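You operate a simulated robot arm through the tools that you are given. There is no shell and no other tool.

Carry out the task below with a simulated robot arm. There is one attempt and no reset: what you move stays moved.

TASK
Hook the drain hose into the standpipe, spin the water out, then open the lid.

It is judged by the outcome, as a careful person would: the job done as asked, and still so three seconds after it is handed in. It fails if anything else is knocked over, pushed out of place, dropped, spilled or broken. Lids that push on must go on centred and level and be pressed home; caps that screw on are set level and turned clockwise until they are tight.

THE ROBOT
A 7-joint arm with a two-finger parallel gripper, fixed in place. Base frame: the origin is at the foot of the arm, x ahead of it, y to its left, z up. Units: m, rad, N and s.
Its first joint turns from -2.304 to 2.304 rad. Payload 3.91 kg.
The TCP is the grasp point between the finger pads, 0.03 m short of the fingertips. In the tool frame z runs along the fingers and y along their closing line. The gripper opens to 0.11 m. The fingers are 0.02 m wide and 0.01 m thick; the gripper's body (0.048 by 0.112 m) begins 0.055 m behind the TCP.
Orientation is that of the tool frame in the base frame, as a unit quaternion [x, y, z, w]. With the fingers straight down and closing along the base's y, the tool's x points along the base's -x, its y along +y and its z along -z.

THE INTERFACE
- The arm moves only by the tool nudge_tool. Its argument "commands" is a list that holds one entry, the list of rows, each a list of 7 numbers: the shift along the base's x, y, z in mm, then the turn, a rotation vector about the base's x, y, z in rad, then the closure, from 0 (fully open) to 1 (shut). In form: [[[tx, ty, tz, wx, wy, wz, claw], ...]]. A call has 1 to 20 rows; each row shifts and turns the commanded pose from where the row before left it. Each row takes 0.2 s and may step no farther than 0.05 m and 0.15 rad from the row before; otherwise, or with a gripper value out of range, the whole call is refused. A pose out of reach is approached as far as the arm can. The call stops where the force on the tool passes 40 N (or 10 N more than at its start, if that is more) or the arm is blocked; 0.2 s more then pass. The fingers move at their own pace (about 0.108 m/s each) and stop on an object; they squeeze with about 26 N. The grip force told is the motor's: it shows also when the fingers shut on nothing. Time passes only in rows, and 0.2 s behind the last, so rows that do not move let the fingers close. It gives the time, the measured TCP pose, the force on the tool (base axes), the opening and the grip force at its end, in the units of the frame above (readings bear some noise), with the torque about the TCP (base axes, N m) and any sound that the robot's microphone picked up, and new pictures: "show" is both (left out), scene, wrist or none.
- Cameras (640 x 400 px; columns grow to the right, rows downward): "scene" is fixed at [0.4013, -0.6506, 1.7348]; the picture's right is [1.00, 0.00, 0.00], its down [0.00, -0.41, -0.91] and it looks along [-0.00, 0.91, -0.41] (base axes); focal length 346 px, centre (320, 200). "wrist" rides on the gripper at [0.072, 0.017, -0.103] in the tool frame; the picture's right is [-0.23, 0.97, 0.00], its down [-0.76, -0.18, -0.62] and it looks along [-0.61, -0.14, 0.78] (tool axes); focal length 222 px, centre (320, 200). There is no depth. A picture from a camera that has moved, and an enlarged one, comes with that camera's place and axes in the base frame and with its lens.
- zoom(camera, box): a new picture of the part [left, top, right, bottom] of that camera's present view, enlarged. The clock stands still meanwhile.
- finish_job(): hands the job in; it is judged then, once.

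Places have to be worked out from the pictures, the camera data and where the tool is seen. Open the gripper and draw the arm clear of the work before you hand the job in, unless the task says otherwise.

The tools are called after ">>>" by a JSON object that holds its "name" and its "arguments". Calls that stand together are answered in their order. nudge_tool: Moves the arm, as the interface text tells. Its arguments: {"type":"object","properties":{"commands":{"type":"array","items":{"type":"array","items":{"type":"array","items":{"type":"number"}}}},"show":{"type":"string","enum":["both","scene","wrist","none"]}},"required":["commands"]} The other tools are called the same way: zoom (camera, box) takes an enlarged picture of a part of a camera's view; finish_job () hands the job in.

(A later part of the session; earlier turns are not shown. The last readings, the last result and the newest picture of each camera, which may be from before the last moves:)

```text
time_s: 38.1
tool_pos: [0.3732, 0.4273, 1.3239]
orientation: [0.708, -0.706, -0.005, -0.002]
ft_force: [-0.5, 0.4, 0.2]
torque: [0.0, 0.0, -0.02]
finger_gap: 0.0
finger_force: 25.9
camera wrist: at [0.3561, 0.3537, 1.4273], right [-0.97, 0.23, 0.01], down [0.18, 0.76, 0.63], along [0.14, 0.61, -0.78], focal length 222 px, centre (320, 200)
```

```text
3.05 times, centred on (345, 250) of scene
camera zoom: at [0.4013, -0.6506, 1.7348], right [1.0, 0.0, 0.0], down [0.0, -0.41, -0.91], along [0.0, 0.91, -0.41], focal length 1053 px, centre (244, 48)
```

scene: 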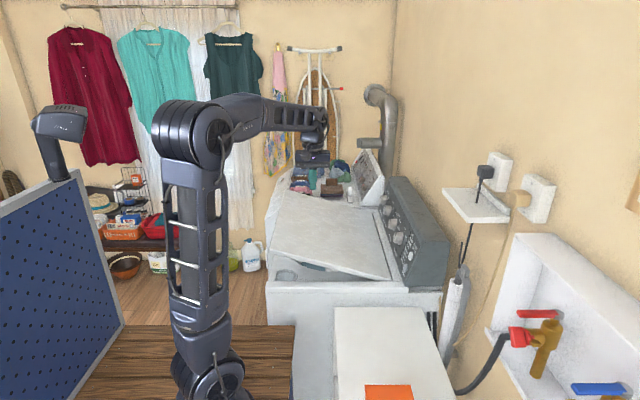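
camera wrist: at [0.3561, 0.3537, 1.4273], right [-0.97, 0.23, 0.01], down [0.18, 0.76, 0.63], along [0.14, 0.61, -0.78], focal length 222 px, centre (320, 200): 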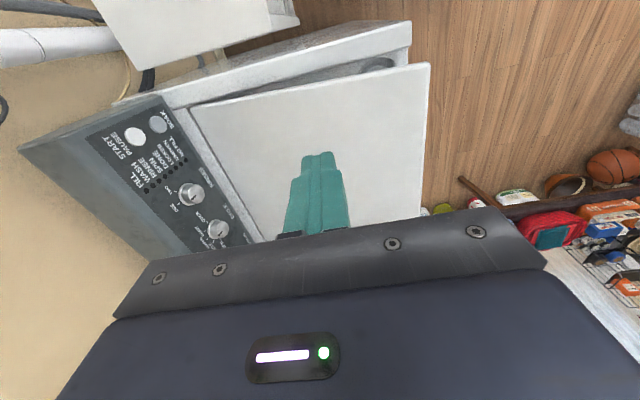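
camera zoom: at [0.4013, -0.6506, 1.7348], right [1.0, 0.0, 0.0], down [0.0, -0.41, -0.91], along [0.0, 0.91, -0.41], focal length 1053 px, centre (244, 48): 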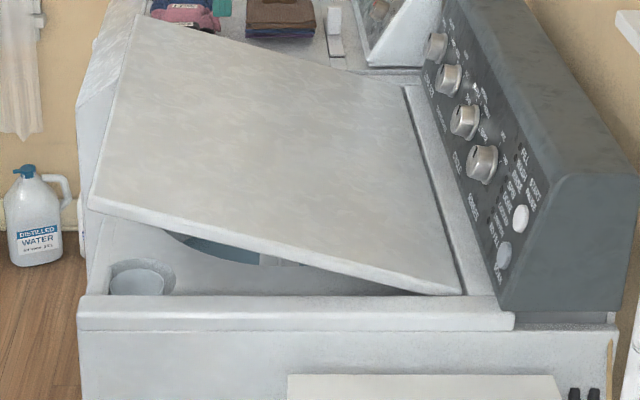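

The lid stays put. I'll press it down with closed fingertips near its free edge at about (0.30, 0.60).

>>> {"name": "nudge_tool", "arguments": {"commands": [[[-12, 30, -29, 0, 0, 0, 1], [-12, 30, -29, 0, 0, 0, 1], [-12, 30, -29, 0, 0, 0, 1], [-12, 30, -29, 0, 0, 0, 1], [-12, 30, -29, 0, 0, 0, 1], [-12, 30, -29, 0, 0, 0, 1], [0, 0, -25, 0, 0, 0, 1], [0, 0, -25, 0, 0, 0, 1], [0, 0, -25, 0, 0, 0, 1], [0, 0, -25, 0, 0, 0, 1], [0, 0, -25, 0, 0, 0, 1], [0, 0, -20, 0, 0, 0, 1], [0, 0, -20, 0, 0, 0, 1]]]}}

>>> {"name": "zoom", "arguments": {"camera": "scene", "box": [240, 200, 450, 300]}}

```text
time_s: 40.9
tool_pos: [0.303, 0.6088, 0.9866]
orientation: [-0.707, 0.707, 0.004, 0.002]
ft_force: [0.2, -0.3, 0.4]
torque: [0.04, 0.0, 0.01]
finger_gap: 0.0
finger_force: 26.0
camera wrist: at [0.2846, 0.5351, 1.0895], right [-0.97, 0.23, 0.0], down [0.18, 0.76, 0.63], along [0.14, 0.61, -0.78], focal length 222 px, centre (320, 200)
```

scene: 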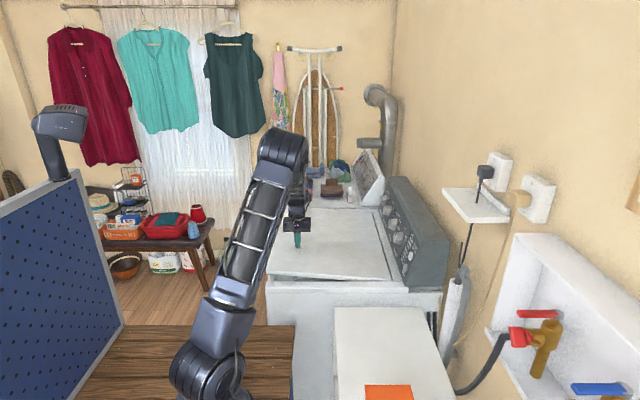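
wrist: 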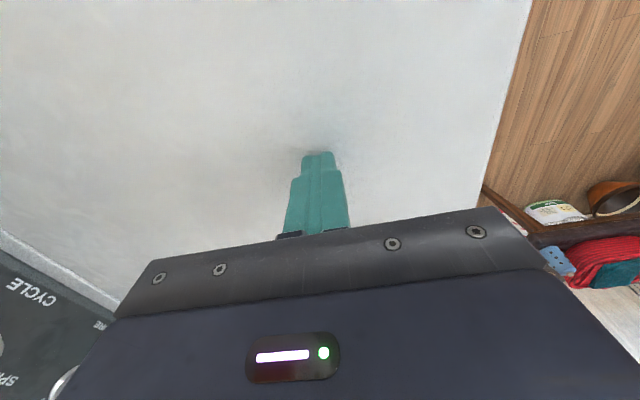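

```text
3.05 times, centred on (345, 250) of scene
camera zoom: at [0.4013, -0.6506, 1.7348], right [1.0, 0.0, 0.0], down [0.0, -0.41, -0.91], along [0.0, 0.91, -0.41], focal length 1053 px, centre (244, 48)
```

zoom: 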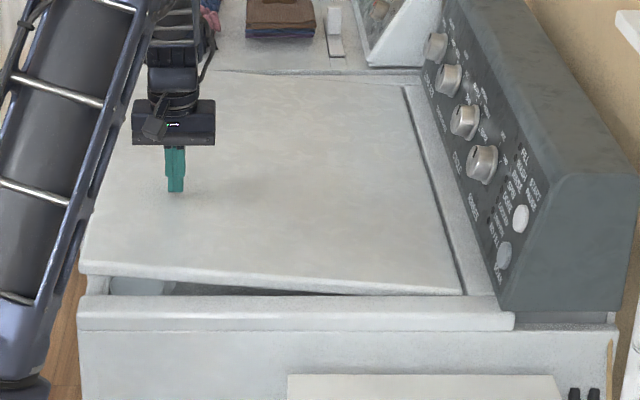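

The lid is moving down under the fingertips, a few centimetres short of closed. I'll continue in small steps until it seats.

>>> {"name": "nudge_tool", "arguments": {"commands": [[[0, 0, -10, 0, 0, 0, 1], [0, 0, -10, 0, 0, 0, 1], [0, 0, -8, 0, 0, 0, 1], [0, 0, -6, 0, 0, 0, 1], [0, 0, -5, 0, 0, 0, 1], [0, 0, -5, 0, 0, 0, 1], [0, 0, -4, 0, 0, 0, 1]]]}}

>>> {"name": "zoom", "arguments": {"camera": "scene", "box": [240, 200, 450, 300]}}

```text
time_s: 42.3
tool_pos: [0.3034, 0.609, 0.9455]
orientation: [0.707, -0.707, -0.005, -0.003]
ft_force: [-1.4, -4.5, 13.6]
torque: [-0.29, 0.03, 0.03]
finger_gap: 0.0
finger_force: 26.2
stopped in row 7: the force on the tool passed its limit at 52 N (the readings are from after the stop); the commanded pose is now the measured one
camera wrist: at [0.2852, 0.5358, 1.0482], right [-0.97, 0.23, 0.0], down [0.18, 0.75, 0.63], along [0.14, 0.62, -0.77], focal length 222 px, centre (320, 200)
```

scene: 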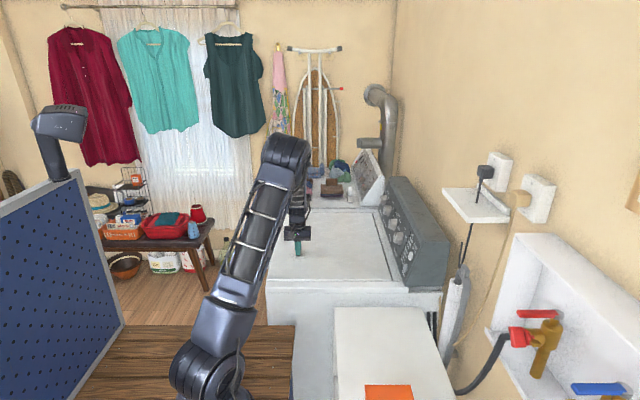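
wrist: 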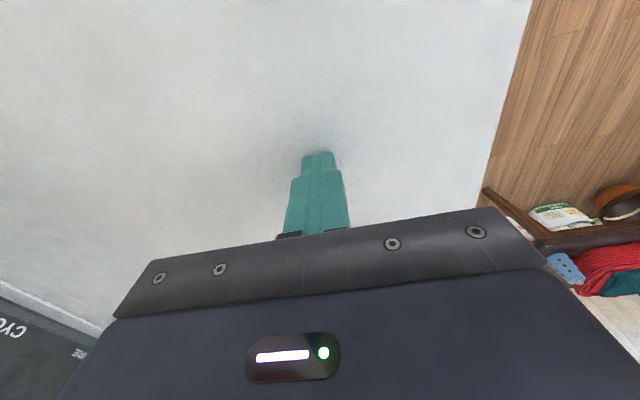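

```text
3.05 times, centred on (345, 250) of scene
camera zoom: at [0.4013, -0.6506, 1.7348], right [1.0, 0.0, 0.0], down [0.0, -0.41, -0.91], along [0.0, 0.91, -0.41], focal length 1053 px, centre (244, 48)
```

zoom: 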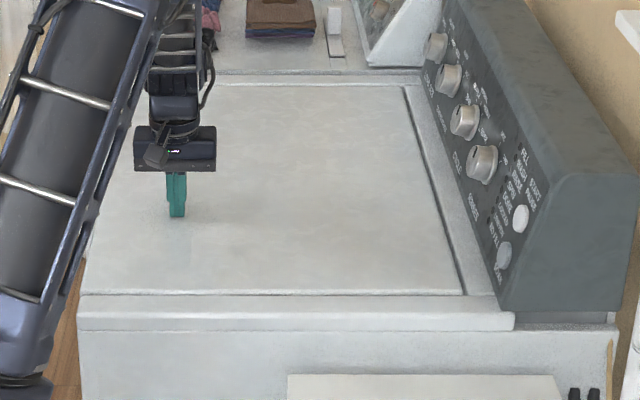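

The lid is fully closed and flush. I'll raise off it and read the control panel.

>>> {"name": "nudge_tool", "arguments": {"commands": [[[0, 0, 30, 0, 0, 0, 1], [0, 0, 45, 0, 0, 0, 1], [0, 0, 45, 0, 0, 0, 1], [0, -20, 45, 0, 0, 0, 1], [0, -20, 40, 0, 0, 0, 1]]]}}

>>> {"name": "zoom", "arguments": {"camera": "scene", "box": [376, 180, 424, 210]}}

>>> {"name": "zoom", "arguments": {"camera": "scene", "box": [380, 204, 428, 234]}}

>>> {"name": "zoom", "arguments": {"camera": "scene", "box": [388, 228, 436, 258]}}

>>> {"name": "zoom", "arguments": {"camera": "scene", "box": [384, 250, 432, 300]}}

>>> {"name": "zoom", "arguments": {"camera": "scene", "box": [370, 180, 440, 300]}}

```text
time_s: 43.5
tool_pos: [0.3048, 0.5711, 1.15]
orientation: [0.707, -0.707, -0.003, -0.002]
ft_force: [1.2, -0.1, -0.7]
torque: [0.01, 0.01, 0.01]
finger_gap: 0.0
finger_force: 25.9
camera wrist: at [0.2869, 0.4983, 1.2527], right [-0.97, 0.23, 0.0], down [0.18, 0.76, 0.63], along [0.14, 0.61, -0.78], focal length 222 px, centre (320, 200)
```

scene: 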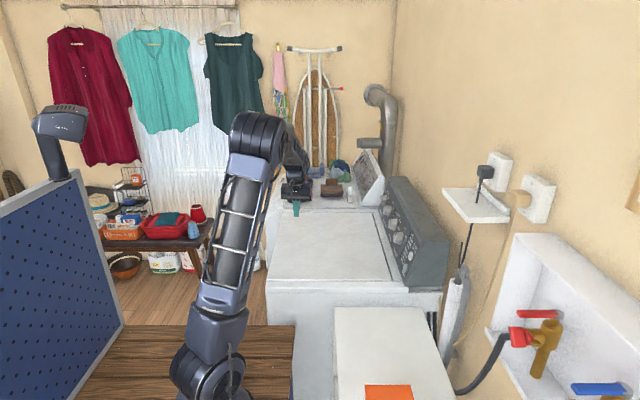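
wrist: 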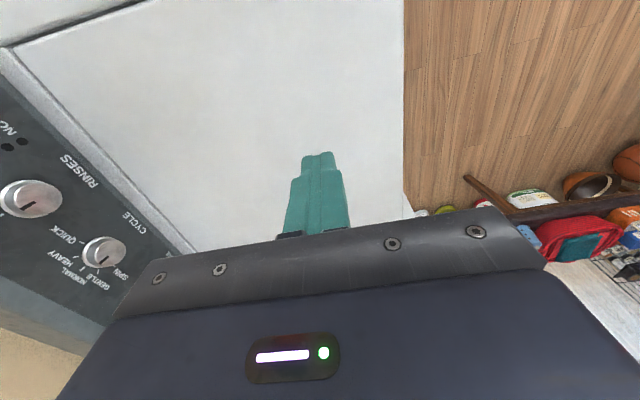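

```text
13.33 times, centred on (400, 195) of scene
camera zoom: at [0.4013, -0.6506, 1.7348], right [1.0, 0.0, 0.0], down [0.0, -0.41, -0.91], along [0.0, 0.91, -0.41], focal length 4606 px, centre (-747, 267)
```

zoom: 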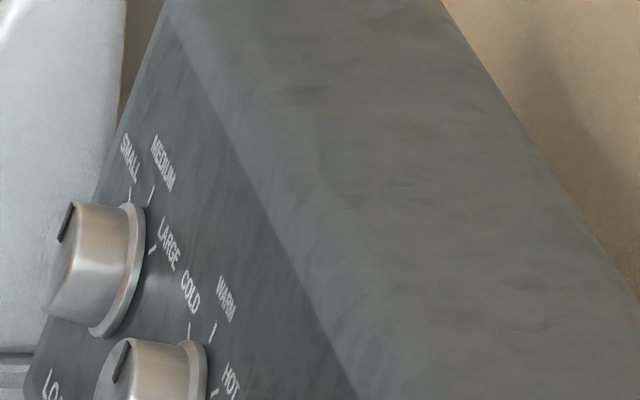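

```text
13.33 times, centred on (404, 219) of scene
camera zoom: at [0.4013, -0.6506, 1.7348], right [1.0, 0.0, 0.0], down [0.0, -0.41, -0.91], along [0.0, 0.91, -0.41], focal length 4606 px, centre (-800, -53)
```

zoom: 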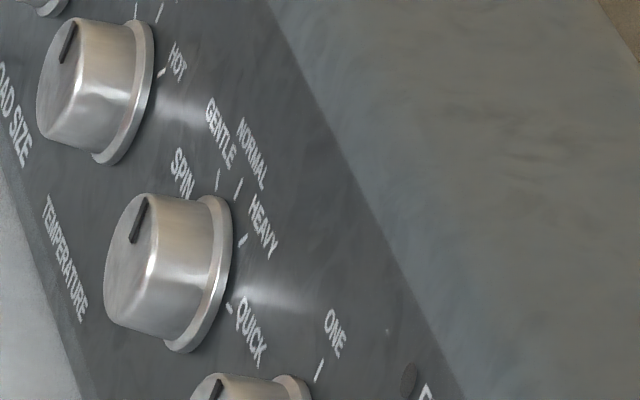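

```text
13.33 times, centred on (412, 243) of scene
camera zoom: at [0.4013, -0.6506, 1.7348], right [1.0, 0.0, 0.0], down [0.0, -0.41, -0.91], along [0.0, 0.91, -0.41], focal length 4606 px, centre (-907, -373)
```

zoom: 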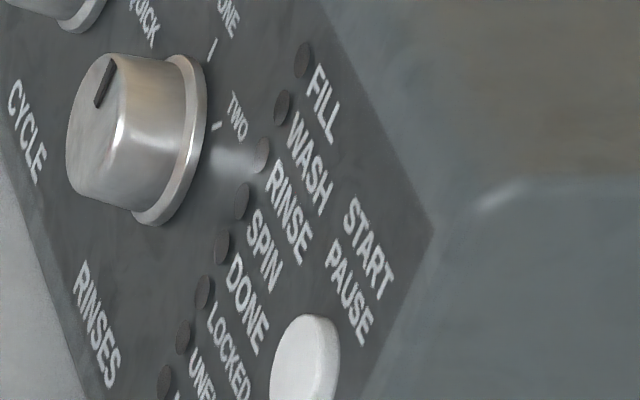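

```text
8.00 times, centred on (408, 275) of scene
camera zoom: at [0.4013, -0.6506, 1.7348], right [1.0, 0.0, 0.0], down [0.0, -0.41, -0.91], along [0.0, 0.91, -0.41], focal length 2764 px, centre (-384, -400)
```

zoom: 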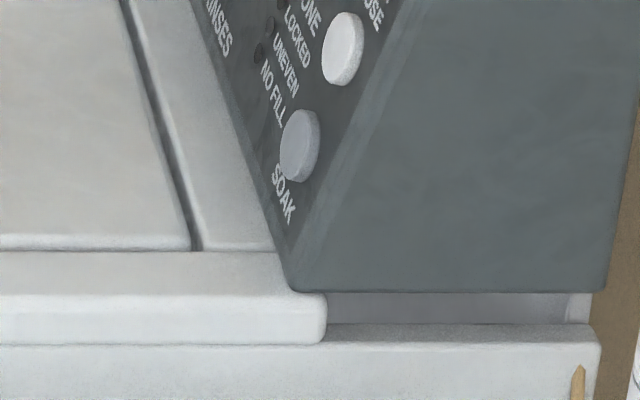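

```text
3.33 times, centred on (405, 240) of scene
camera zoom: at [0.4013, -0.6506, 1.7348], right [1.0, 0.0, 0.0], down [0.0, -0.41, -0.91], along [0.0, 0.91, -0.41], focal length 1152 px, centre (37, 67)
```

zoom: 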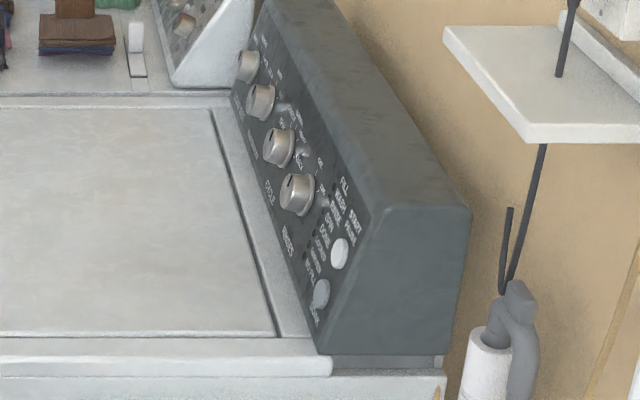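

The CYCLE knob has SPIN, GENTLE, NORMAL, HEAVY and QUICK positions. I'll read its pointer in the wrist view.

>>> {"name": "zoom", "arguments": {"camera": "wrist", "box": [40, 200, 168, 320]}}

>>> {"name": "zoom", "arguments": {"camera": "wrist", "box": [0, 100, 160, 300]}}

>>> {"name": "zoom", "arguments": {"camera": "scene", "box": [386, 212, 416, 232]}}

```text
3.33 times, centred on (104, 260) of wrist
camera zoom: at [0.2869, 0.4983, 1.2527], right [-0.97, 0.23, 0.0], down [0.18, 0.76, 0.63], along [0.14, 0.61, -0.78], focal length 740 px, centre (1040, 0)
```

zoom: 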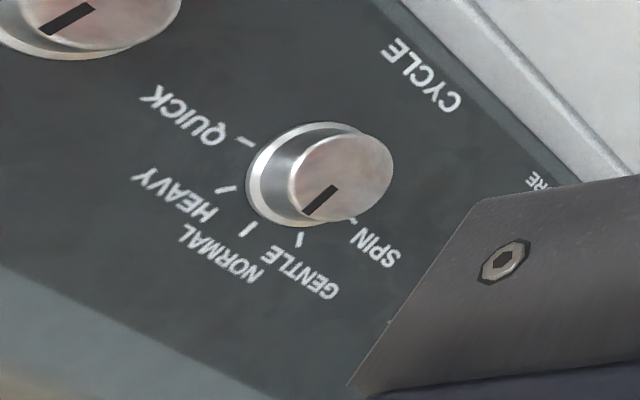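

```text
2.00 times, centred on (80, 200) of wrist
camera zoom: at [0.2869, 0.4983, 1.2527], right [-0.97, 0.23, 0.0], down [0.18, 0.76, 0.63], along [0.14, 0.61, -0.78], focal length 444 px, centre (800, 200)
```

zoom: 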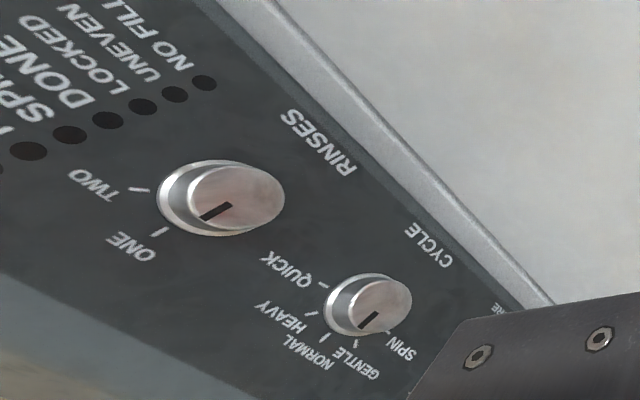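

```text
16.00 times, centred on (401, 222) of scene
camera zoom: at [0.4013, -0.6506, 1.7348], right [1.0, 0.0, 0.0], down [0.0, -0.41, -0.91], along [0.0, 0.91, -0.41], focal length 5528 px, centre (-976, -152)
```

zoom: 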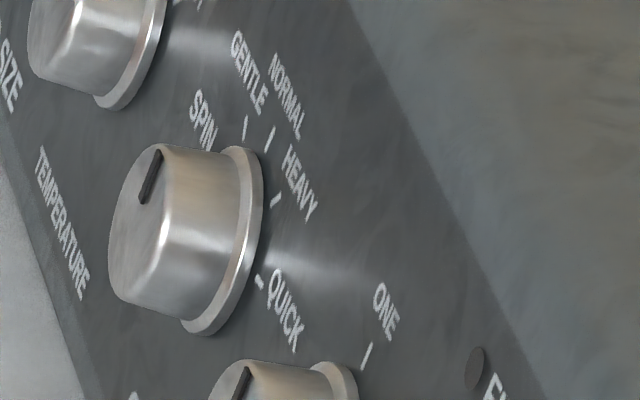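

The pointer is at NORMAL (12 o'clock). SPIN is two positions, or 90°, counter-clockwise as seen from the front. I triangulate the CYCLE knob at about (0.737, 0.72, 1.005), on a face tilted about 12° from vertical. I'll yaw back and pitch the tool to face the panel, standing off over the closed lid.

>>> {"name": "nudge_tool", "arguments": {"commands": [[[10, 8, 10, 0, 0, -0.1428, 0.5], [10, 8, 10, 0, 0, -0.1428, 0.3], [10, 8, 10, 0, 0, -0.1428, 0.3], [10, 8, 5, 0, 0, -0.1428, 0.3], [10, 8, 5, 0, 0, -0.1428, 0.3], [10, 8, 0, 0, 0, -0.1428, 0.3], [10, 8, 0, 0, 0, -0.1428, 0.3], [10, 8, 0, 0, 0, -0.1428, 0.3], [10, 8, 0, 0, 0, -0.1428, 0.3], [10, 8, 0, 0, 0, -0.1428, 0.3], [10, 8, 0, 0, 0, -0.1428, 0.3]]]}}

```text
time_s: 45.9
tool_pos: [0.4119, 0.6581, 1.1907]
orientation: [0.001, 1.0, 0.001, 0.005]
ft_force: [0.3, -0.8, -0.1]
torque: [-0.02, -0.01, 0.01]
finger_gap: 0.0771
finger_force: 0.0
camera wrist: at [0.3379, 0.6748, 1.2933], right [0.23, 0.97, 0.0], down [0.75, -0.18, 0.63], along [0.61, -0.14, -0.78], focal length 222 px, centre (320, 200)
```

scene: 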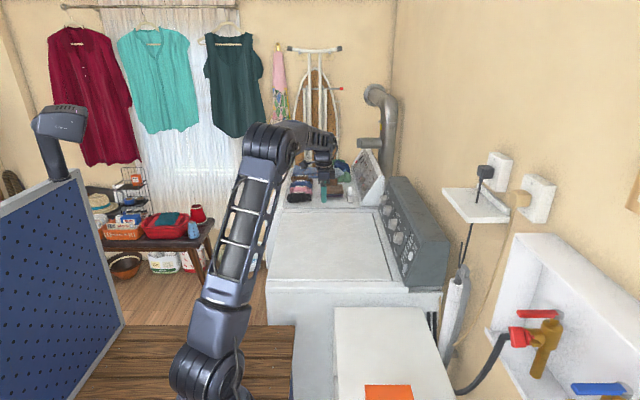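
wrist: 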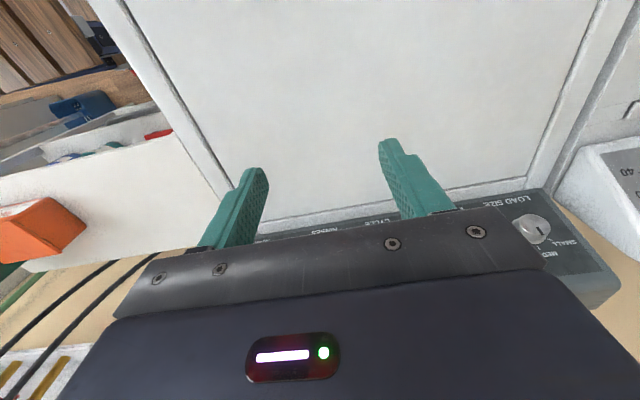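

Now I'll pitch forward halfway and use the wrist view of the panel to refine positions.

>>> {"name": "nudge_tool", "arguments": {"commands": [[[0, 8, 0, 0, -0.135, 0, 0.3], [0, 8, 0, 0, -0.135, 0, 0.3], [0, 8, 0, 0, -0.135, 0, 0.3], [0, 8, 0, 0, -0.135, 0, 0.3], [0, 8, 0, 0, -0.135, 0, 0.3]]], "show": "wrist"}}

>>> {"name": "zoom", "arguments": {"camera": "wrist", "box": [180, 60, 480, 220]}}

```text
time_s: 47.1
tool_pos: [0.4134, 0.6974, 1.1901]
orientation: [0.0, 0.941, 0.001, 0.337]
ft_force: [0.0, 0.7, 0.1]
torque: [0.04, 0.03, 0.03]
finger_gap: 0.0771
finger_force: 0.1
camera wrist: at [0.2919, 0.714, 1.2249], right [0.18, 0.97, 0.15], down [0.19, -0.18, 0.96], along [0.97, -0.14, -0.22], focal length 222 px, centre (320, 200)
```

wrist: 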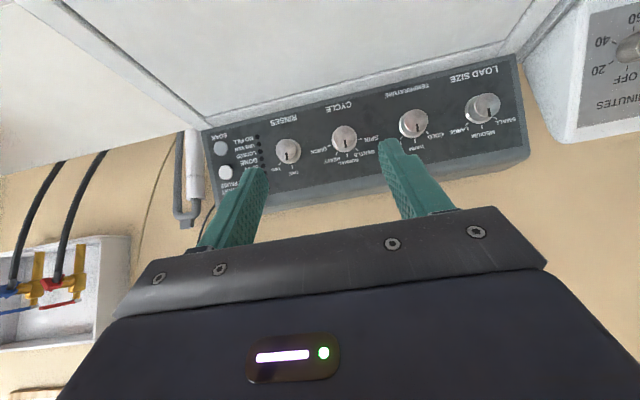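

```text
2.13 times, centred on (330, 140) of wrist
camera zoom: at [0.2919, 0.714, 1.2249], right [0.18, 0.97, 0.15], down [0.19, -0.18, 0.96], along [0.97, -0.14, -0.22], focal length 474 px, centre (299, 328)
```

zoom: 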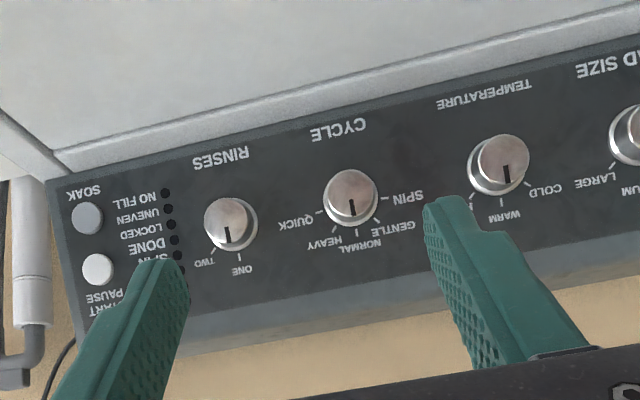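

This gives a clear frontal view. The knob base is at about (0.737, 0.719, 1.007), 5 cm in diameter, with SPIN at about 84–90° from NORMAL. I'll finish the pitch and move to a pre-grasp 80 mm out from the knob.

>>> {"name": "nudge_tool", "arguments": {"commands": [[[35, 4, -24, 0, -0.135, 0, 0.25], [35, 4, -26, 0, -0.135, 0, 0.25], [35, 4, -26, 0, -0.135, 0, 0.25], [35, 4, -26, 0, -0.135, 0, 0.25], [35, 3, -26, 0, -0.136, 0, 0.25], [36, 3, -28, 0, 0, 0, 0.25], [0, 0, 0, 0, 0, 0, 0.25]]]}}

>>> {"name": "zoom", "arguments": {"camera": "wrist", "box": [180, 60, 480, 240]}}

>>> {"name": "zoom", "arguments": {"camera": "scene", "box": [330, 180, 450, 280]}}

```text
time_s: 48.7
tool_pos: [0.6234, 0.7213, 1.0315]
orientation: [0.0, 0.778, 0.0, 0.629]
ft_force: [0.1, -0.1, 0.0]
torque: [-0.03, -0.01, 0.0]
finger_gap: 0.0824
finger_force: 0.0
camera wrist: at [0.5067, 0.7373, 0.9832], right [0.05, 0.97, 0.22], down [-0.45, -0.18, 0.87], along [0.89, -0.14, 0.43], focal length 222 px, centre (320, 200)
```

scene: 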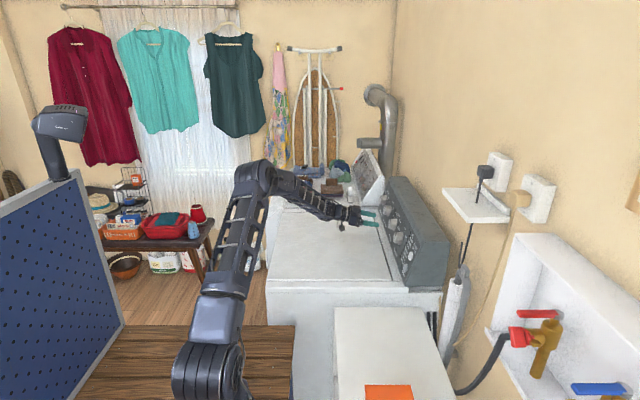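
wrist: 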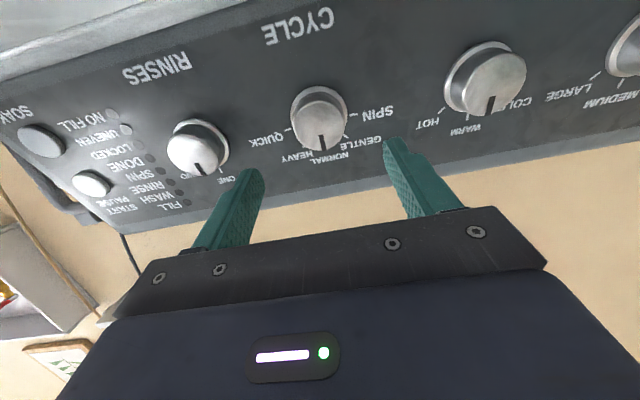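

```text
2.13 times, centred on (330, 150) of wrist
camera zoom: at [0.5067, 0.7373, 0.9832], right [0.05, 0.97, 0.22], down [-0.45, -0.18, 0.87], along [0.89, -0.14, 0.43], focal length 474 px, centre (299, 307)
```

zoom: 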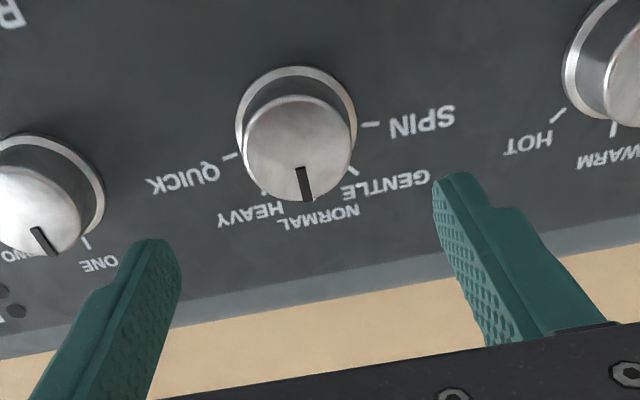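

```text
4.00 times, centred on (390, 230) of scene
camera zoom: at [0.4013, -0.6506, 1.7348], right [1.0, 0.0, 0.0], down [0.0, -0.41, -0.91], along [0.0, 0.91, -0.41], focal length 1382 px, centre (40, 80)
```

zoom: 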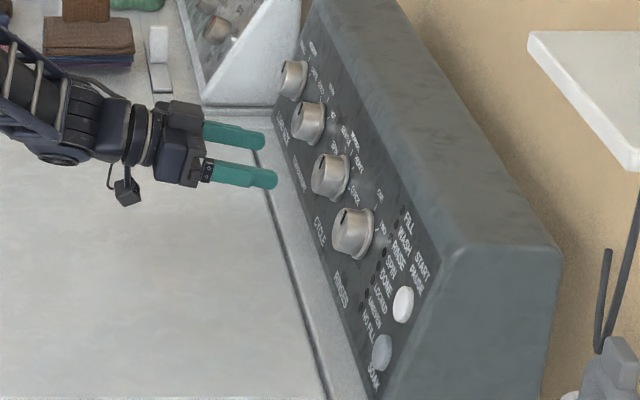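

The tool axis passes right through the knob's face centre. I'll advance along the tool axis until the fingertips flank the knob.

>>> {"name": "nudge_tool", "arguments": {"commands": [[[29, 0, -6.2, 0, 0, 0, 0.25], [25, 0, -5.3, 0, 0, 0, 0.25], [12, 0, -2.6, 0, 0, 0, 0.25], [8, 0, -1.7, 0, 0, 0, 0.25], [0, 0, 0, 0, 0, 0, 0.25]]]}}

>>> {"name": "zoom", "arguments": {"camera": "wrist", "box": [180, 60, 480, 240]}}

>>> {"name": "zoom", "arguments": {"camera": "scene", "box": [360, 190, 440, 250]}}

```text
time_s: 49.9
tool_pos: [0.6976, 0.72, 1.0168]
orientation: [-0.001, 0.777, 0.001, 0.629]
ft_force: [0.2, 0.6, -0.1]
torque: [0.02, -0.01, 0.01]
finger_gap: 0.0824
finger_force: 0.0
camera wrist: at [0.5799, 0.7366, 0.9678], right [0.05, 0.97, 0.22], down [-0.45, -0.18, 0.87], along [0.89, -0.14, 0.43], focal length 222 px, centre (320, 200)
```

scene: 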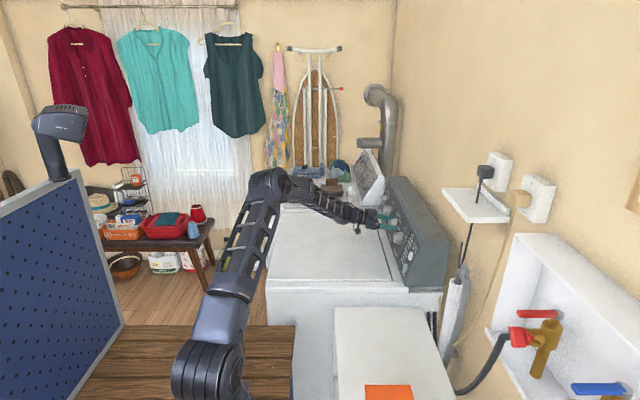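
wrist: 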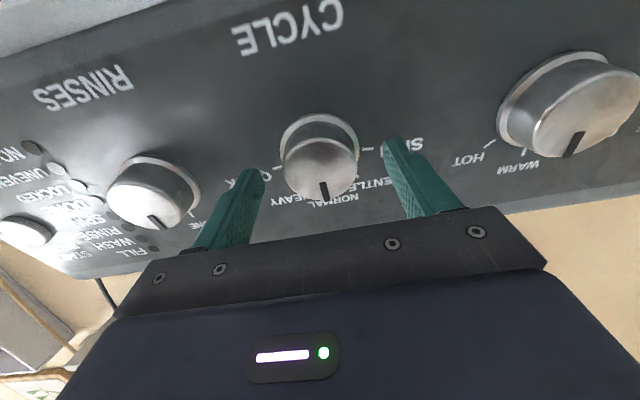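

```text
2.13 times, centred on (330, 150) of wrist
camera zoom: at [0.5799, 0.7366, 0.9678], right [0.05, 0.97, 0.22], down [-0.45, -0.18, 0.87], along [0.89, -0.14, 0.43], focal length 474 px, centre (299, 307)
```

zoom: 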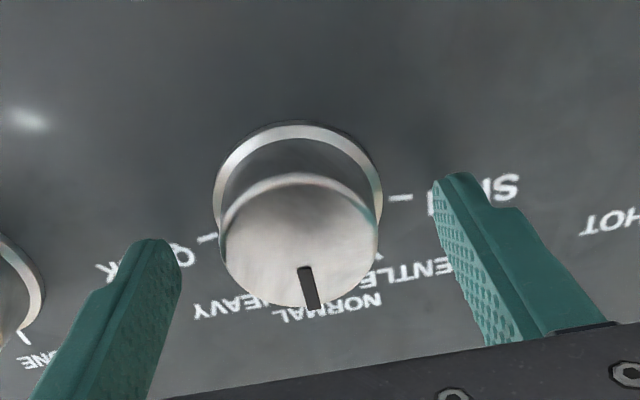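

```text
6.67 times, centred on (400, 220) of scene
camera zoom: at [0.4013, -0.6506, 1.7348], right [1.0, 0.0, 0.0], down [0.0, -0.41, -0.91], along [0.0, 0.91, -0.41], focal length 2303 px, centre (-213, 67)
```

zoom: 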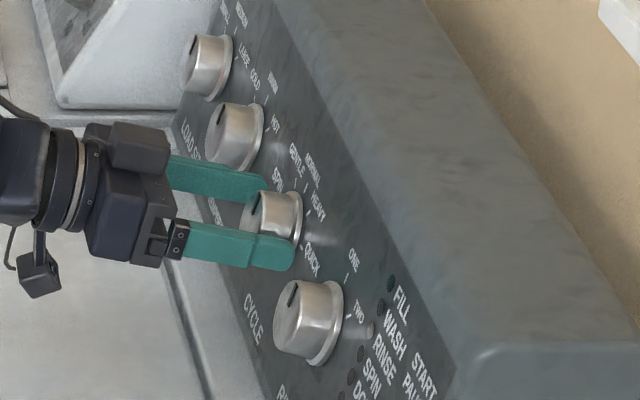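

The knob is centred between the fingers. I'll advance 3 mm more and grip it.

>>> {"name": "nudge_tool", "arguments": {"commands": [[[3, 0, -0.6, 0, 0, 0, 0.25], [0, 0, 0, 0, 0, 0, 0.6], [0, 0, 0, 0, 0, 0, 1], [0, 0, 0, 0, 0, 0, 1], [0, 0, 0, 0, 0, 0, 1]]]}}

>>> {"name": "zoom", "arguments": {"camera": "wrist", "box": [180, 60, 480, 240]}}

```text
time_s: 51.1
tool_pos: [0.7009, 0.7194, 1.0157]
orientation: [-0.001, 0.777, 0.001, 0.63]
ft_force: [7.3, 18.3, 0.7]
torque: [0.25, 0.08, 0.68]
finger_gap: 0.047
finger_force: 45.2
camera wrist: at [0.5831, 0.7372, 0.9676], right [0.04, 0.97, 0.22], down [-0.45, -0.18, 0.87], along [0.89, -0.14, 0.43], focal length 222 px, centre (320, 200)
```

scene: 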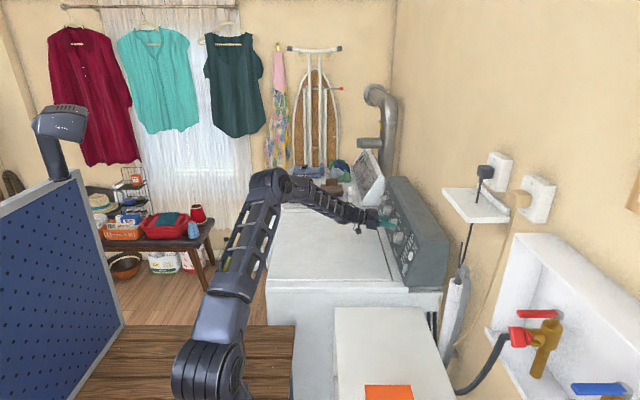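
wrist: 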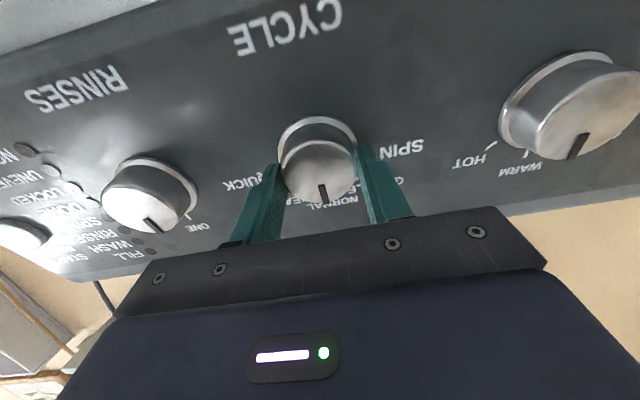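

```text
2.13 times, centred on (330, 150) of wrist
camera zoom: at [0.5831, 0.7372, 0.9676], right [0.04, 0.97, 0.22], down [-0.45, -0.18, 0.87], along [0.89, -0.14, 0.43], focal length 474 px, centre (299, 307)
```

zoom: 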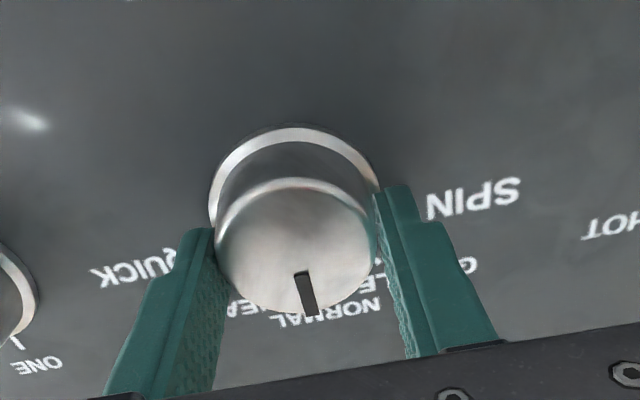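

Gripped, with a side load that says the knob centre is slightly toward +y. I'll shift +1.5 mm to relieve that, then start turning counter-clockwise.

>>> {"name": "nudge_tool", "arguments": {"commands": [[[0, 1.5, 0, 0, 0, 0, 1], [0, 0, 0, -0.0978, 0, 0.021, 1], [0, 0, 0, -0.0978, 0, 0.021, 1], [0, 0, 0, -0.0978, 0, 0.021, 1], [0, 0, 0, -0.0978, 0, 0.021, 1]]]}}

>>> {"name": "zoom", "arguments": {"camera": "wrist", "box": [180, 60, 480, 240]}}

```text
time_s: 52.3
tool_pos: [0.7, 0.7216, 1.0168]
orientation: [-0.156, 0.762, -0.125, 0.616]
ft_force: [-5.9, 12.7, -3.8]
torque: [0.27, -0.15, 0.88]
finger_gap: 0.047
finger_force: 44.9
camera wrist: at [0.5827, 0.7093, 0.9666], right [-0.04, 0.99, -0.17], down [-0.45, 0.13, 0.88], along [0.89, 0.11, 0.44], focal length 222 px, centre (320, 200)
```

scene: 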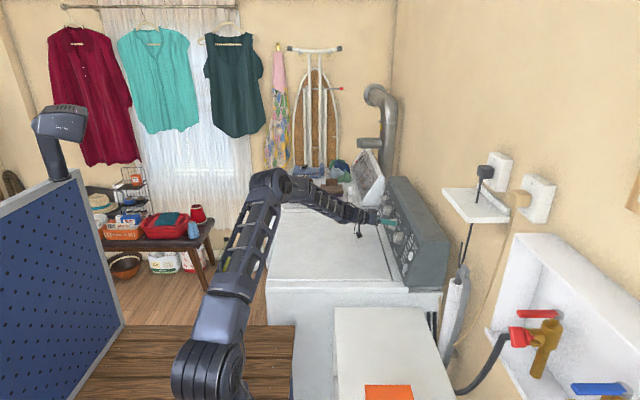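
wrist: 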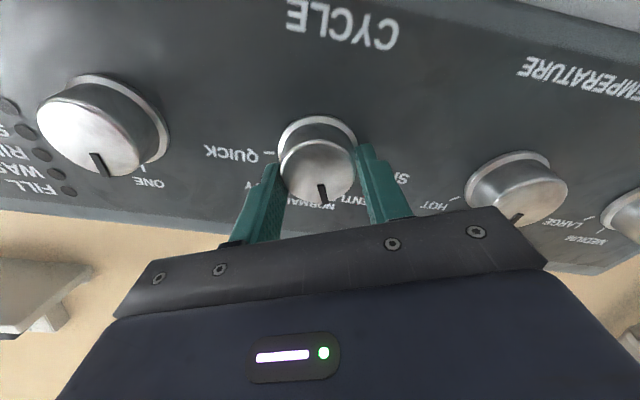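

```text
2.13 times, centred on (330, 150) of wrist
camera zoom: at [0.5827, 0.7093, 0.9666], right [-0.04, 0.99, -0.17], down [-0.45, 0.13, 0.88], along [0.89, 0.11, 0.44], focal length 474 px, centre (299, 307)
```

zoom: 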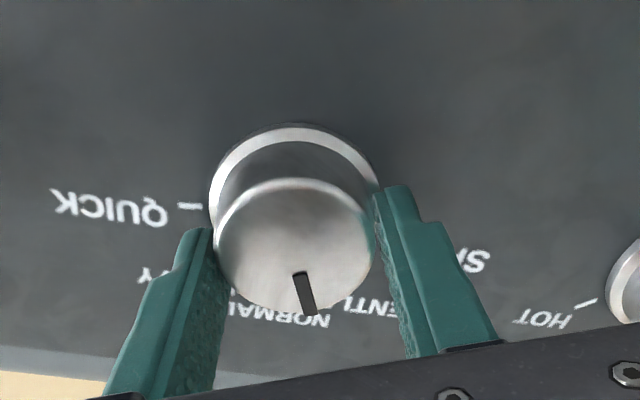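

The knob turns with the gripper toward GENTLE. I'll keep turning.

>>> {"name": "nudge_tool", "arguments": {"commands": [[[0, 0, 0, -0.1174, 0, 0.0252, 1], [0, 0, 0, -0.1174, 0, 0.0252, 1], [0, 0, 0, -0.1174, 0, 0.0252, 1], [0, 0, 0, -0.1174, 0, 0.0252, 1], [0, 0, 0, -0.1174, 0, 0.0252, 1], [0, 0, 0, -0.1174, 0, 0.0252, 1], [0, 0, 0, -0.1174, 0, 0.0252, 1], [0, 0, 0, -0.1174, 0, 0.0252, 1]]]}}

>>> {"name": "zoom", "arguments": {"camera": "wrist", "box": [180, 60, 480, 240]}}

>>> {"name": "zoom", "arguments": {"camera": "scene", "box": [376, 206, 424, 236]}}

```text
time_s: 53.8
tool_pos: [0.6983, 0.7223, 1.0113]
orientation: [-0.412, 0.662, -0.33, 0.533]
ft_force: [4.8, 8.9, -3.0]
torque: [0.12, -0.08, 0.59]
finger_gap: 0.0466
finger_force: 44.8
stopped in row 7: the force on the tool passed its limit at 42 N (the readings are from after the stop); the commanded pose is now the measured one
camera wrist: at [0.5869, 0.664, 0.9891], right [-0.17, 0.63, -0.75], down [-0.5, 0.6, 0.62], along [0.85, 0.48, 0.22], focal length 222 px, centre (320, 200)
```

scene: 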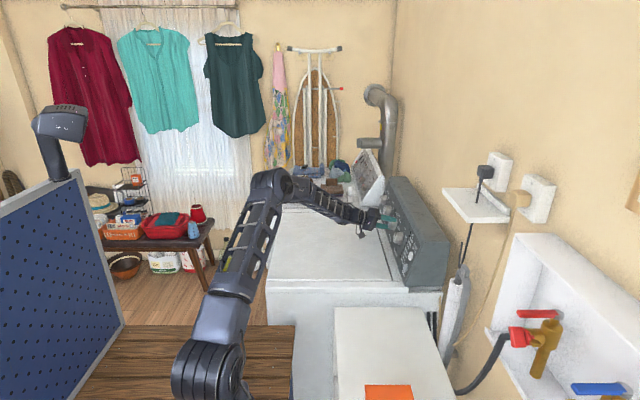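
wrist: 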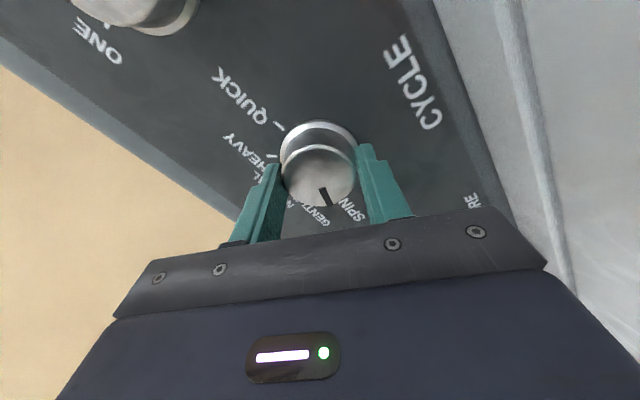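

```text
2.13 times, centred on (330, 150) of wrist
camera zoom: at [0.5869, 0.664, 0.9891], right [-0.17, 0.63, -0.75], down [-0.5, 0.6, 0.62], along [0.85, 0.48, 0.22], focal length 474 px, centre (299, 307)
```

zoom: 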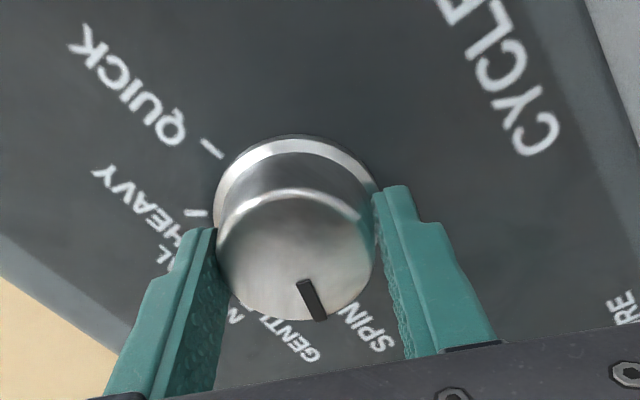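

```text
13.33 times, centred on (400, 221) of scene
camera zoom: at [0.4013, -0.6506, 1.7348], right [1.0, 0.0, 0.0], down [0.0, -0.41, -0.91], along [0.0, 0.91, -0.41], focal length 4606 px, centre (-747, -80)
```

zoom: 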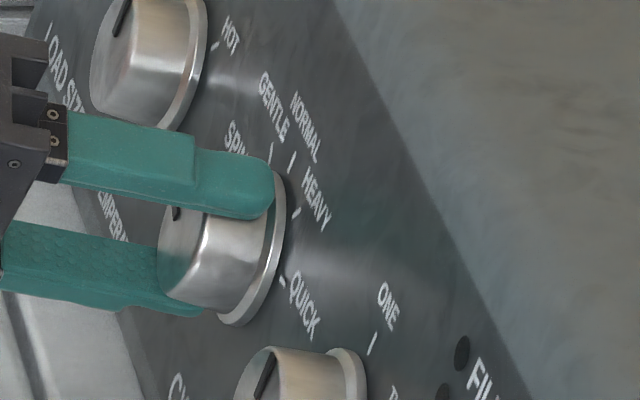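

About 64° turned, and the lateral load tripped the stop. The residual force is small, so I'll continue with smaller steps toward SPIN.

>>> {"name": "nudge_tool", "arguments": {"commands": [[[0, 0, 0, -0.0685, 0, 0.0147, 1], [0, 0, 0, -0.0685, 0, 0.0147, 1], [0, 0, 0, -0.0685, 0, 0.0147, 1], [0, 0, 0, -0.0685, 0, 0.0147, 1], [0, 0, 0, -0.0685, 0, 0.0147, 1]]]}}

>>> {"name": "zoom", "arguments": {"camera": "wrist", "box": [180, 60, 480, 240]}}

```text
time_s: 55.0
tool_pos: [0.6985, 0.7208, 1.0124]
orientation: [-0.521, 0.58, -0.419, 0.466]
ft_force: [-8.8, 5.4, -7.5]
torque: [0.77, 0.33, 0.13]
finger_gap: 0.0474
finger_force: 44.7
camera wrist: at [0.5913, 0.6513, 1.011], right [-0.2, 0.33, -0.92], down [-0.55, 0.74, 0.39], along [0.81, 0.59, 0.03], focal length 222 px, centre (320, 200)
```

scene: 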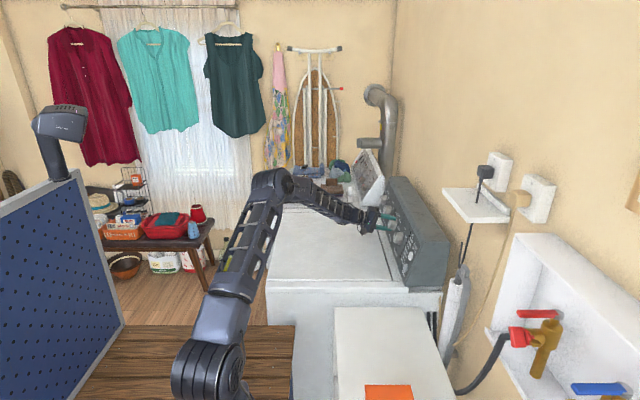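
wrist: 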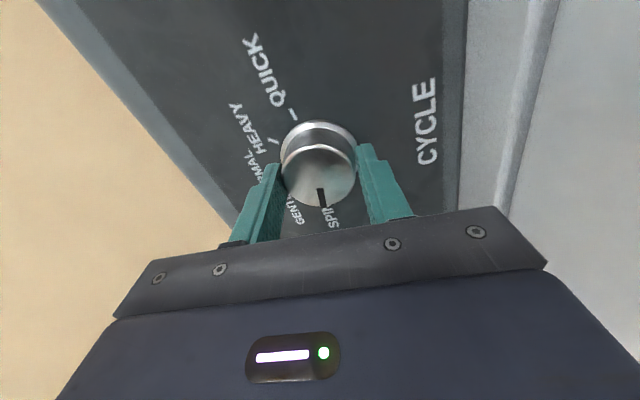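

```text
2.13 times, centred on (330, 150) of wrist
camera zoom: at [0.5913, 0.6513, 1.011], right [-0.2, 0.33, -0.92], down [-0.55, 0.74, 0.39], along [0.81, 0.59, 0.03], focal length 474 px, centre (299, 307)
```

zoom: 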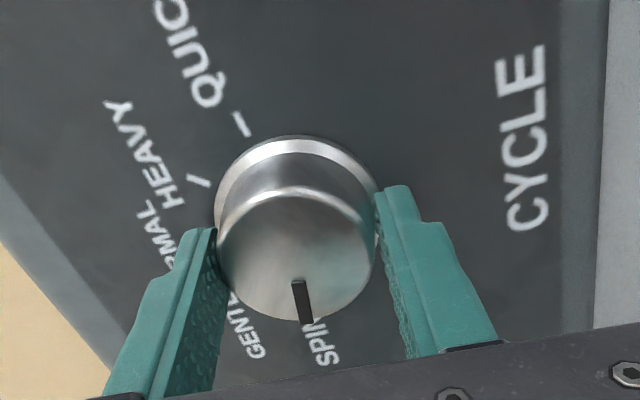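

The roll is now 84° and the knob resists further turning at about 0.7 N·m, which suggests the SPIN end position. I'll release and check the pointer.

>>> {"name": "nudge_tool", "arguments": {"commands": [[[0, 0, 0, 0, 0, 0, 0.8], [0, 0, 0, 0, 0, 0, 0.4], [0, 0, 0, 0, 0, 0, 0.25], [-30, 0, 6.4, 0, 0, 0, 0.25], [-40, 0, 8.5, 0, 0, 0, 0.25], [-40, 0, 8.5, 0, 0, 0, 0.25]]]}}

>>> {"name": "zoom", "arguments": {"camera": "wrist", "box": [180, 60, 480, 240]}}

>>> {"name": "zoom", "arguments": {"camera": "scene", "box": [386, 208, 416, 234]}}

```text
time_s: 56.4
tool_pos: [0.5902, 0.7224, 1.0368]
orientation: [-0.52, 0.581, -0.419, 0.465]
ft_force: [0.3, -0.2, -0.4]
torque: [0.0, 0.02, -0.02]
finger_gap: 0.0823
finger_force: 0.0
camera wrist: at [0.4831, 0.6523, 1.0362], right [-0.2, 0.33, -0.92], down [-0.55, 0.74, 0.39], along [0.81, 0.59, 0.03], focal length 222 px, centre (320, 200)
```

scene: 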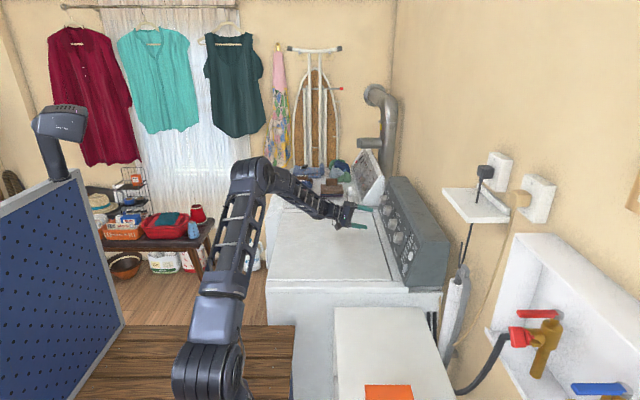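
wrist: 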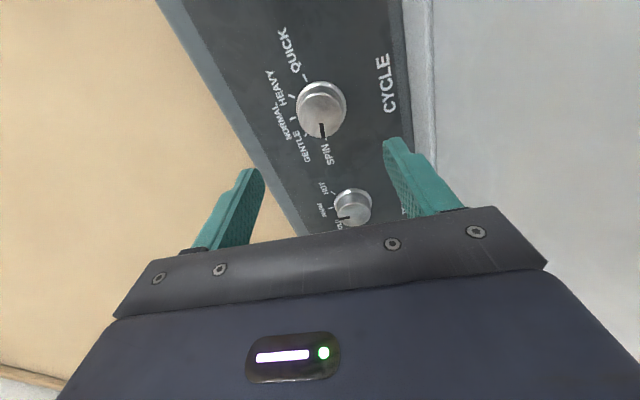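

```text
2.13 times, centred on (330, 150) of wrist
camera zoom: at [0.4831, 0.6523, 1.0362], right [-0.2, 0.33, -0.92], down [-0.55, 0.74, 0.39], along [0.81, 0.59, 0.03], focal length 474 px, centre (299, 307)
```

zoom: 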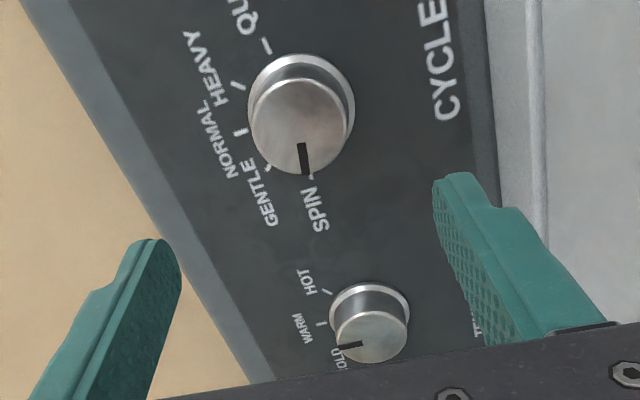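

```text
15.38 times, centred on (401, 221) of scene
camera zoom: at [0.4013, -0.6506, 1.7348], right [1.0, 0.0, 0.0], down [0.0, -0.41, -0.91], along [0.0, 0.91, -0.41], focal length 5315 px, centre (-926, -123)
```

zoom: 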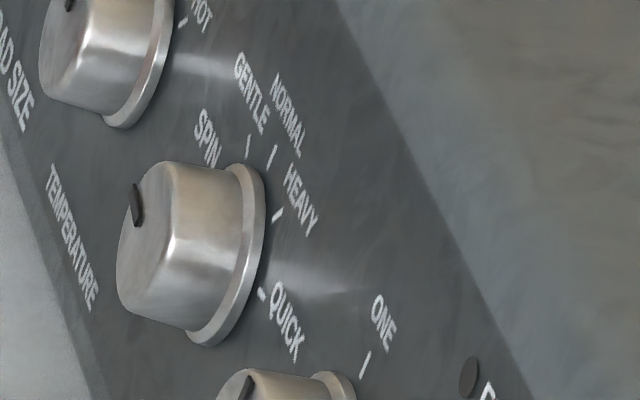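

The pointer is on the SPIN tick. START/PAUSE is at about (0.738, 0.437, 1.020). I'll close the fingers and slide across to a point in front of it.

>>> {"name": "nudge_tool", "arguments": {"commands": [[[0, -47, 0, 0, 0, 0, 1], [0, -48, 0, 0, 0, 0, 1], [0, -48, 0, 0, 0, 0, 1], [0, -48, 0, 0, 0, 0, 1], [0, -48, 0, 0, 0, 0, 1], [0, -46, 2, 0, 0, 0, 1], [30, 0, 0, 0, 0, 0, 1], [25, 0, 0, 0, 0, 0, 1]]]}}

>>> {"name": "zoom", "arguments": {"camera": "wrist", "box": [180, 60, 480, 240]}}

>>> {"name": "zoom", "arguments": {"camera": "scene", "box": [370, 220, 450, 290]}}

```text
time_s: 58.2
tool_pos: [0.645, 0.4359, 1.0386]
orientation: [-0.52, 0.58, -0.419, 0.466]
ft_force: [0.2, -0.9, -0.2]
torque: [-0.01, 0.01, -0.03]
finger_gap: 0.0
finger_force: 26.1
camera wrist: at [0.5385, 0.3652, 1.037], right [-0.2, 0.33, -0.92], down [-0.55, 0.74, 0.39], along [0.81, 0.59, 0.03], focal length 222 px, centre (320, 200)
```

scene: 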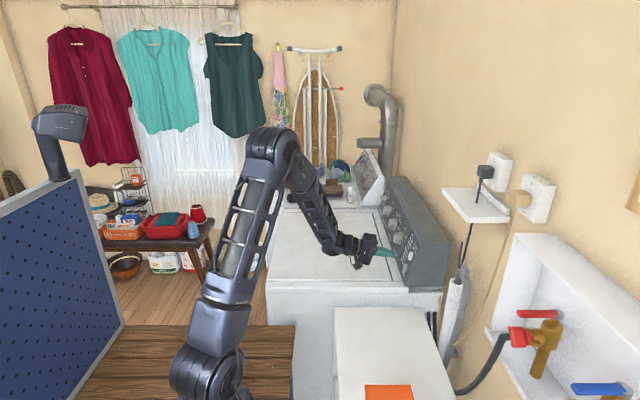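
wrist: 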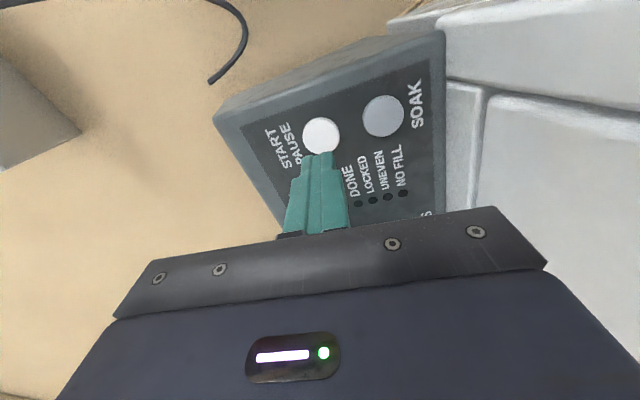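

```text
2.13 times, centred on (330, 150) of wrist
camera zoom: at [0.5385, 0.3652, 1.037], right [-0.2, 0.33, -0.92], down [-0.55, 0.74, 0.39], along [0.81, 0.59, 0.03], focal length 474 px, centre (299, 307)
```

zoom: 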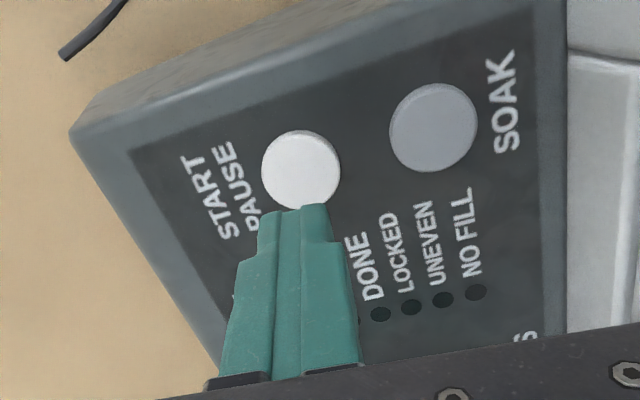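

```text
5.71 times, centred on (410, 255) of scene
camera zoom: at [0.4013, -0.6506, 1.7348], right [1.0, 0.0, 0.0], down [0.0, -0.41, -0.91], along [0.0, 0.91, -0.41], focal length 1974 px, centre (-194, -114)
```

zoom: 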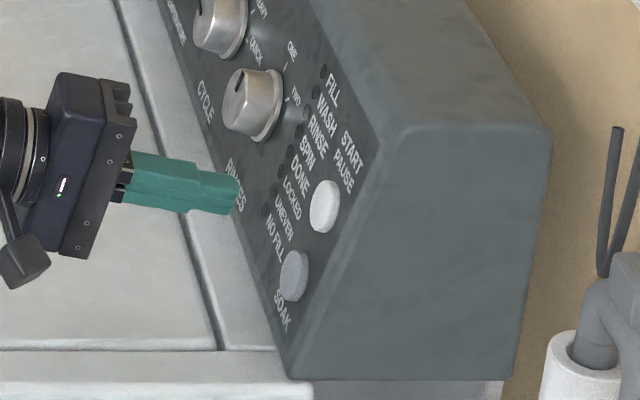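

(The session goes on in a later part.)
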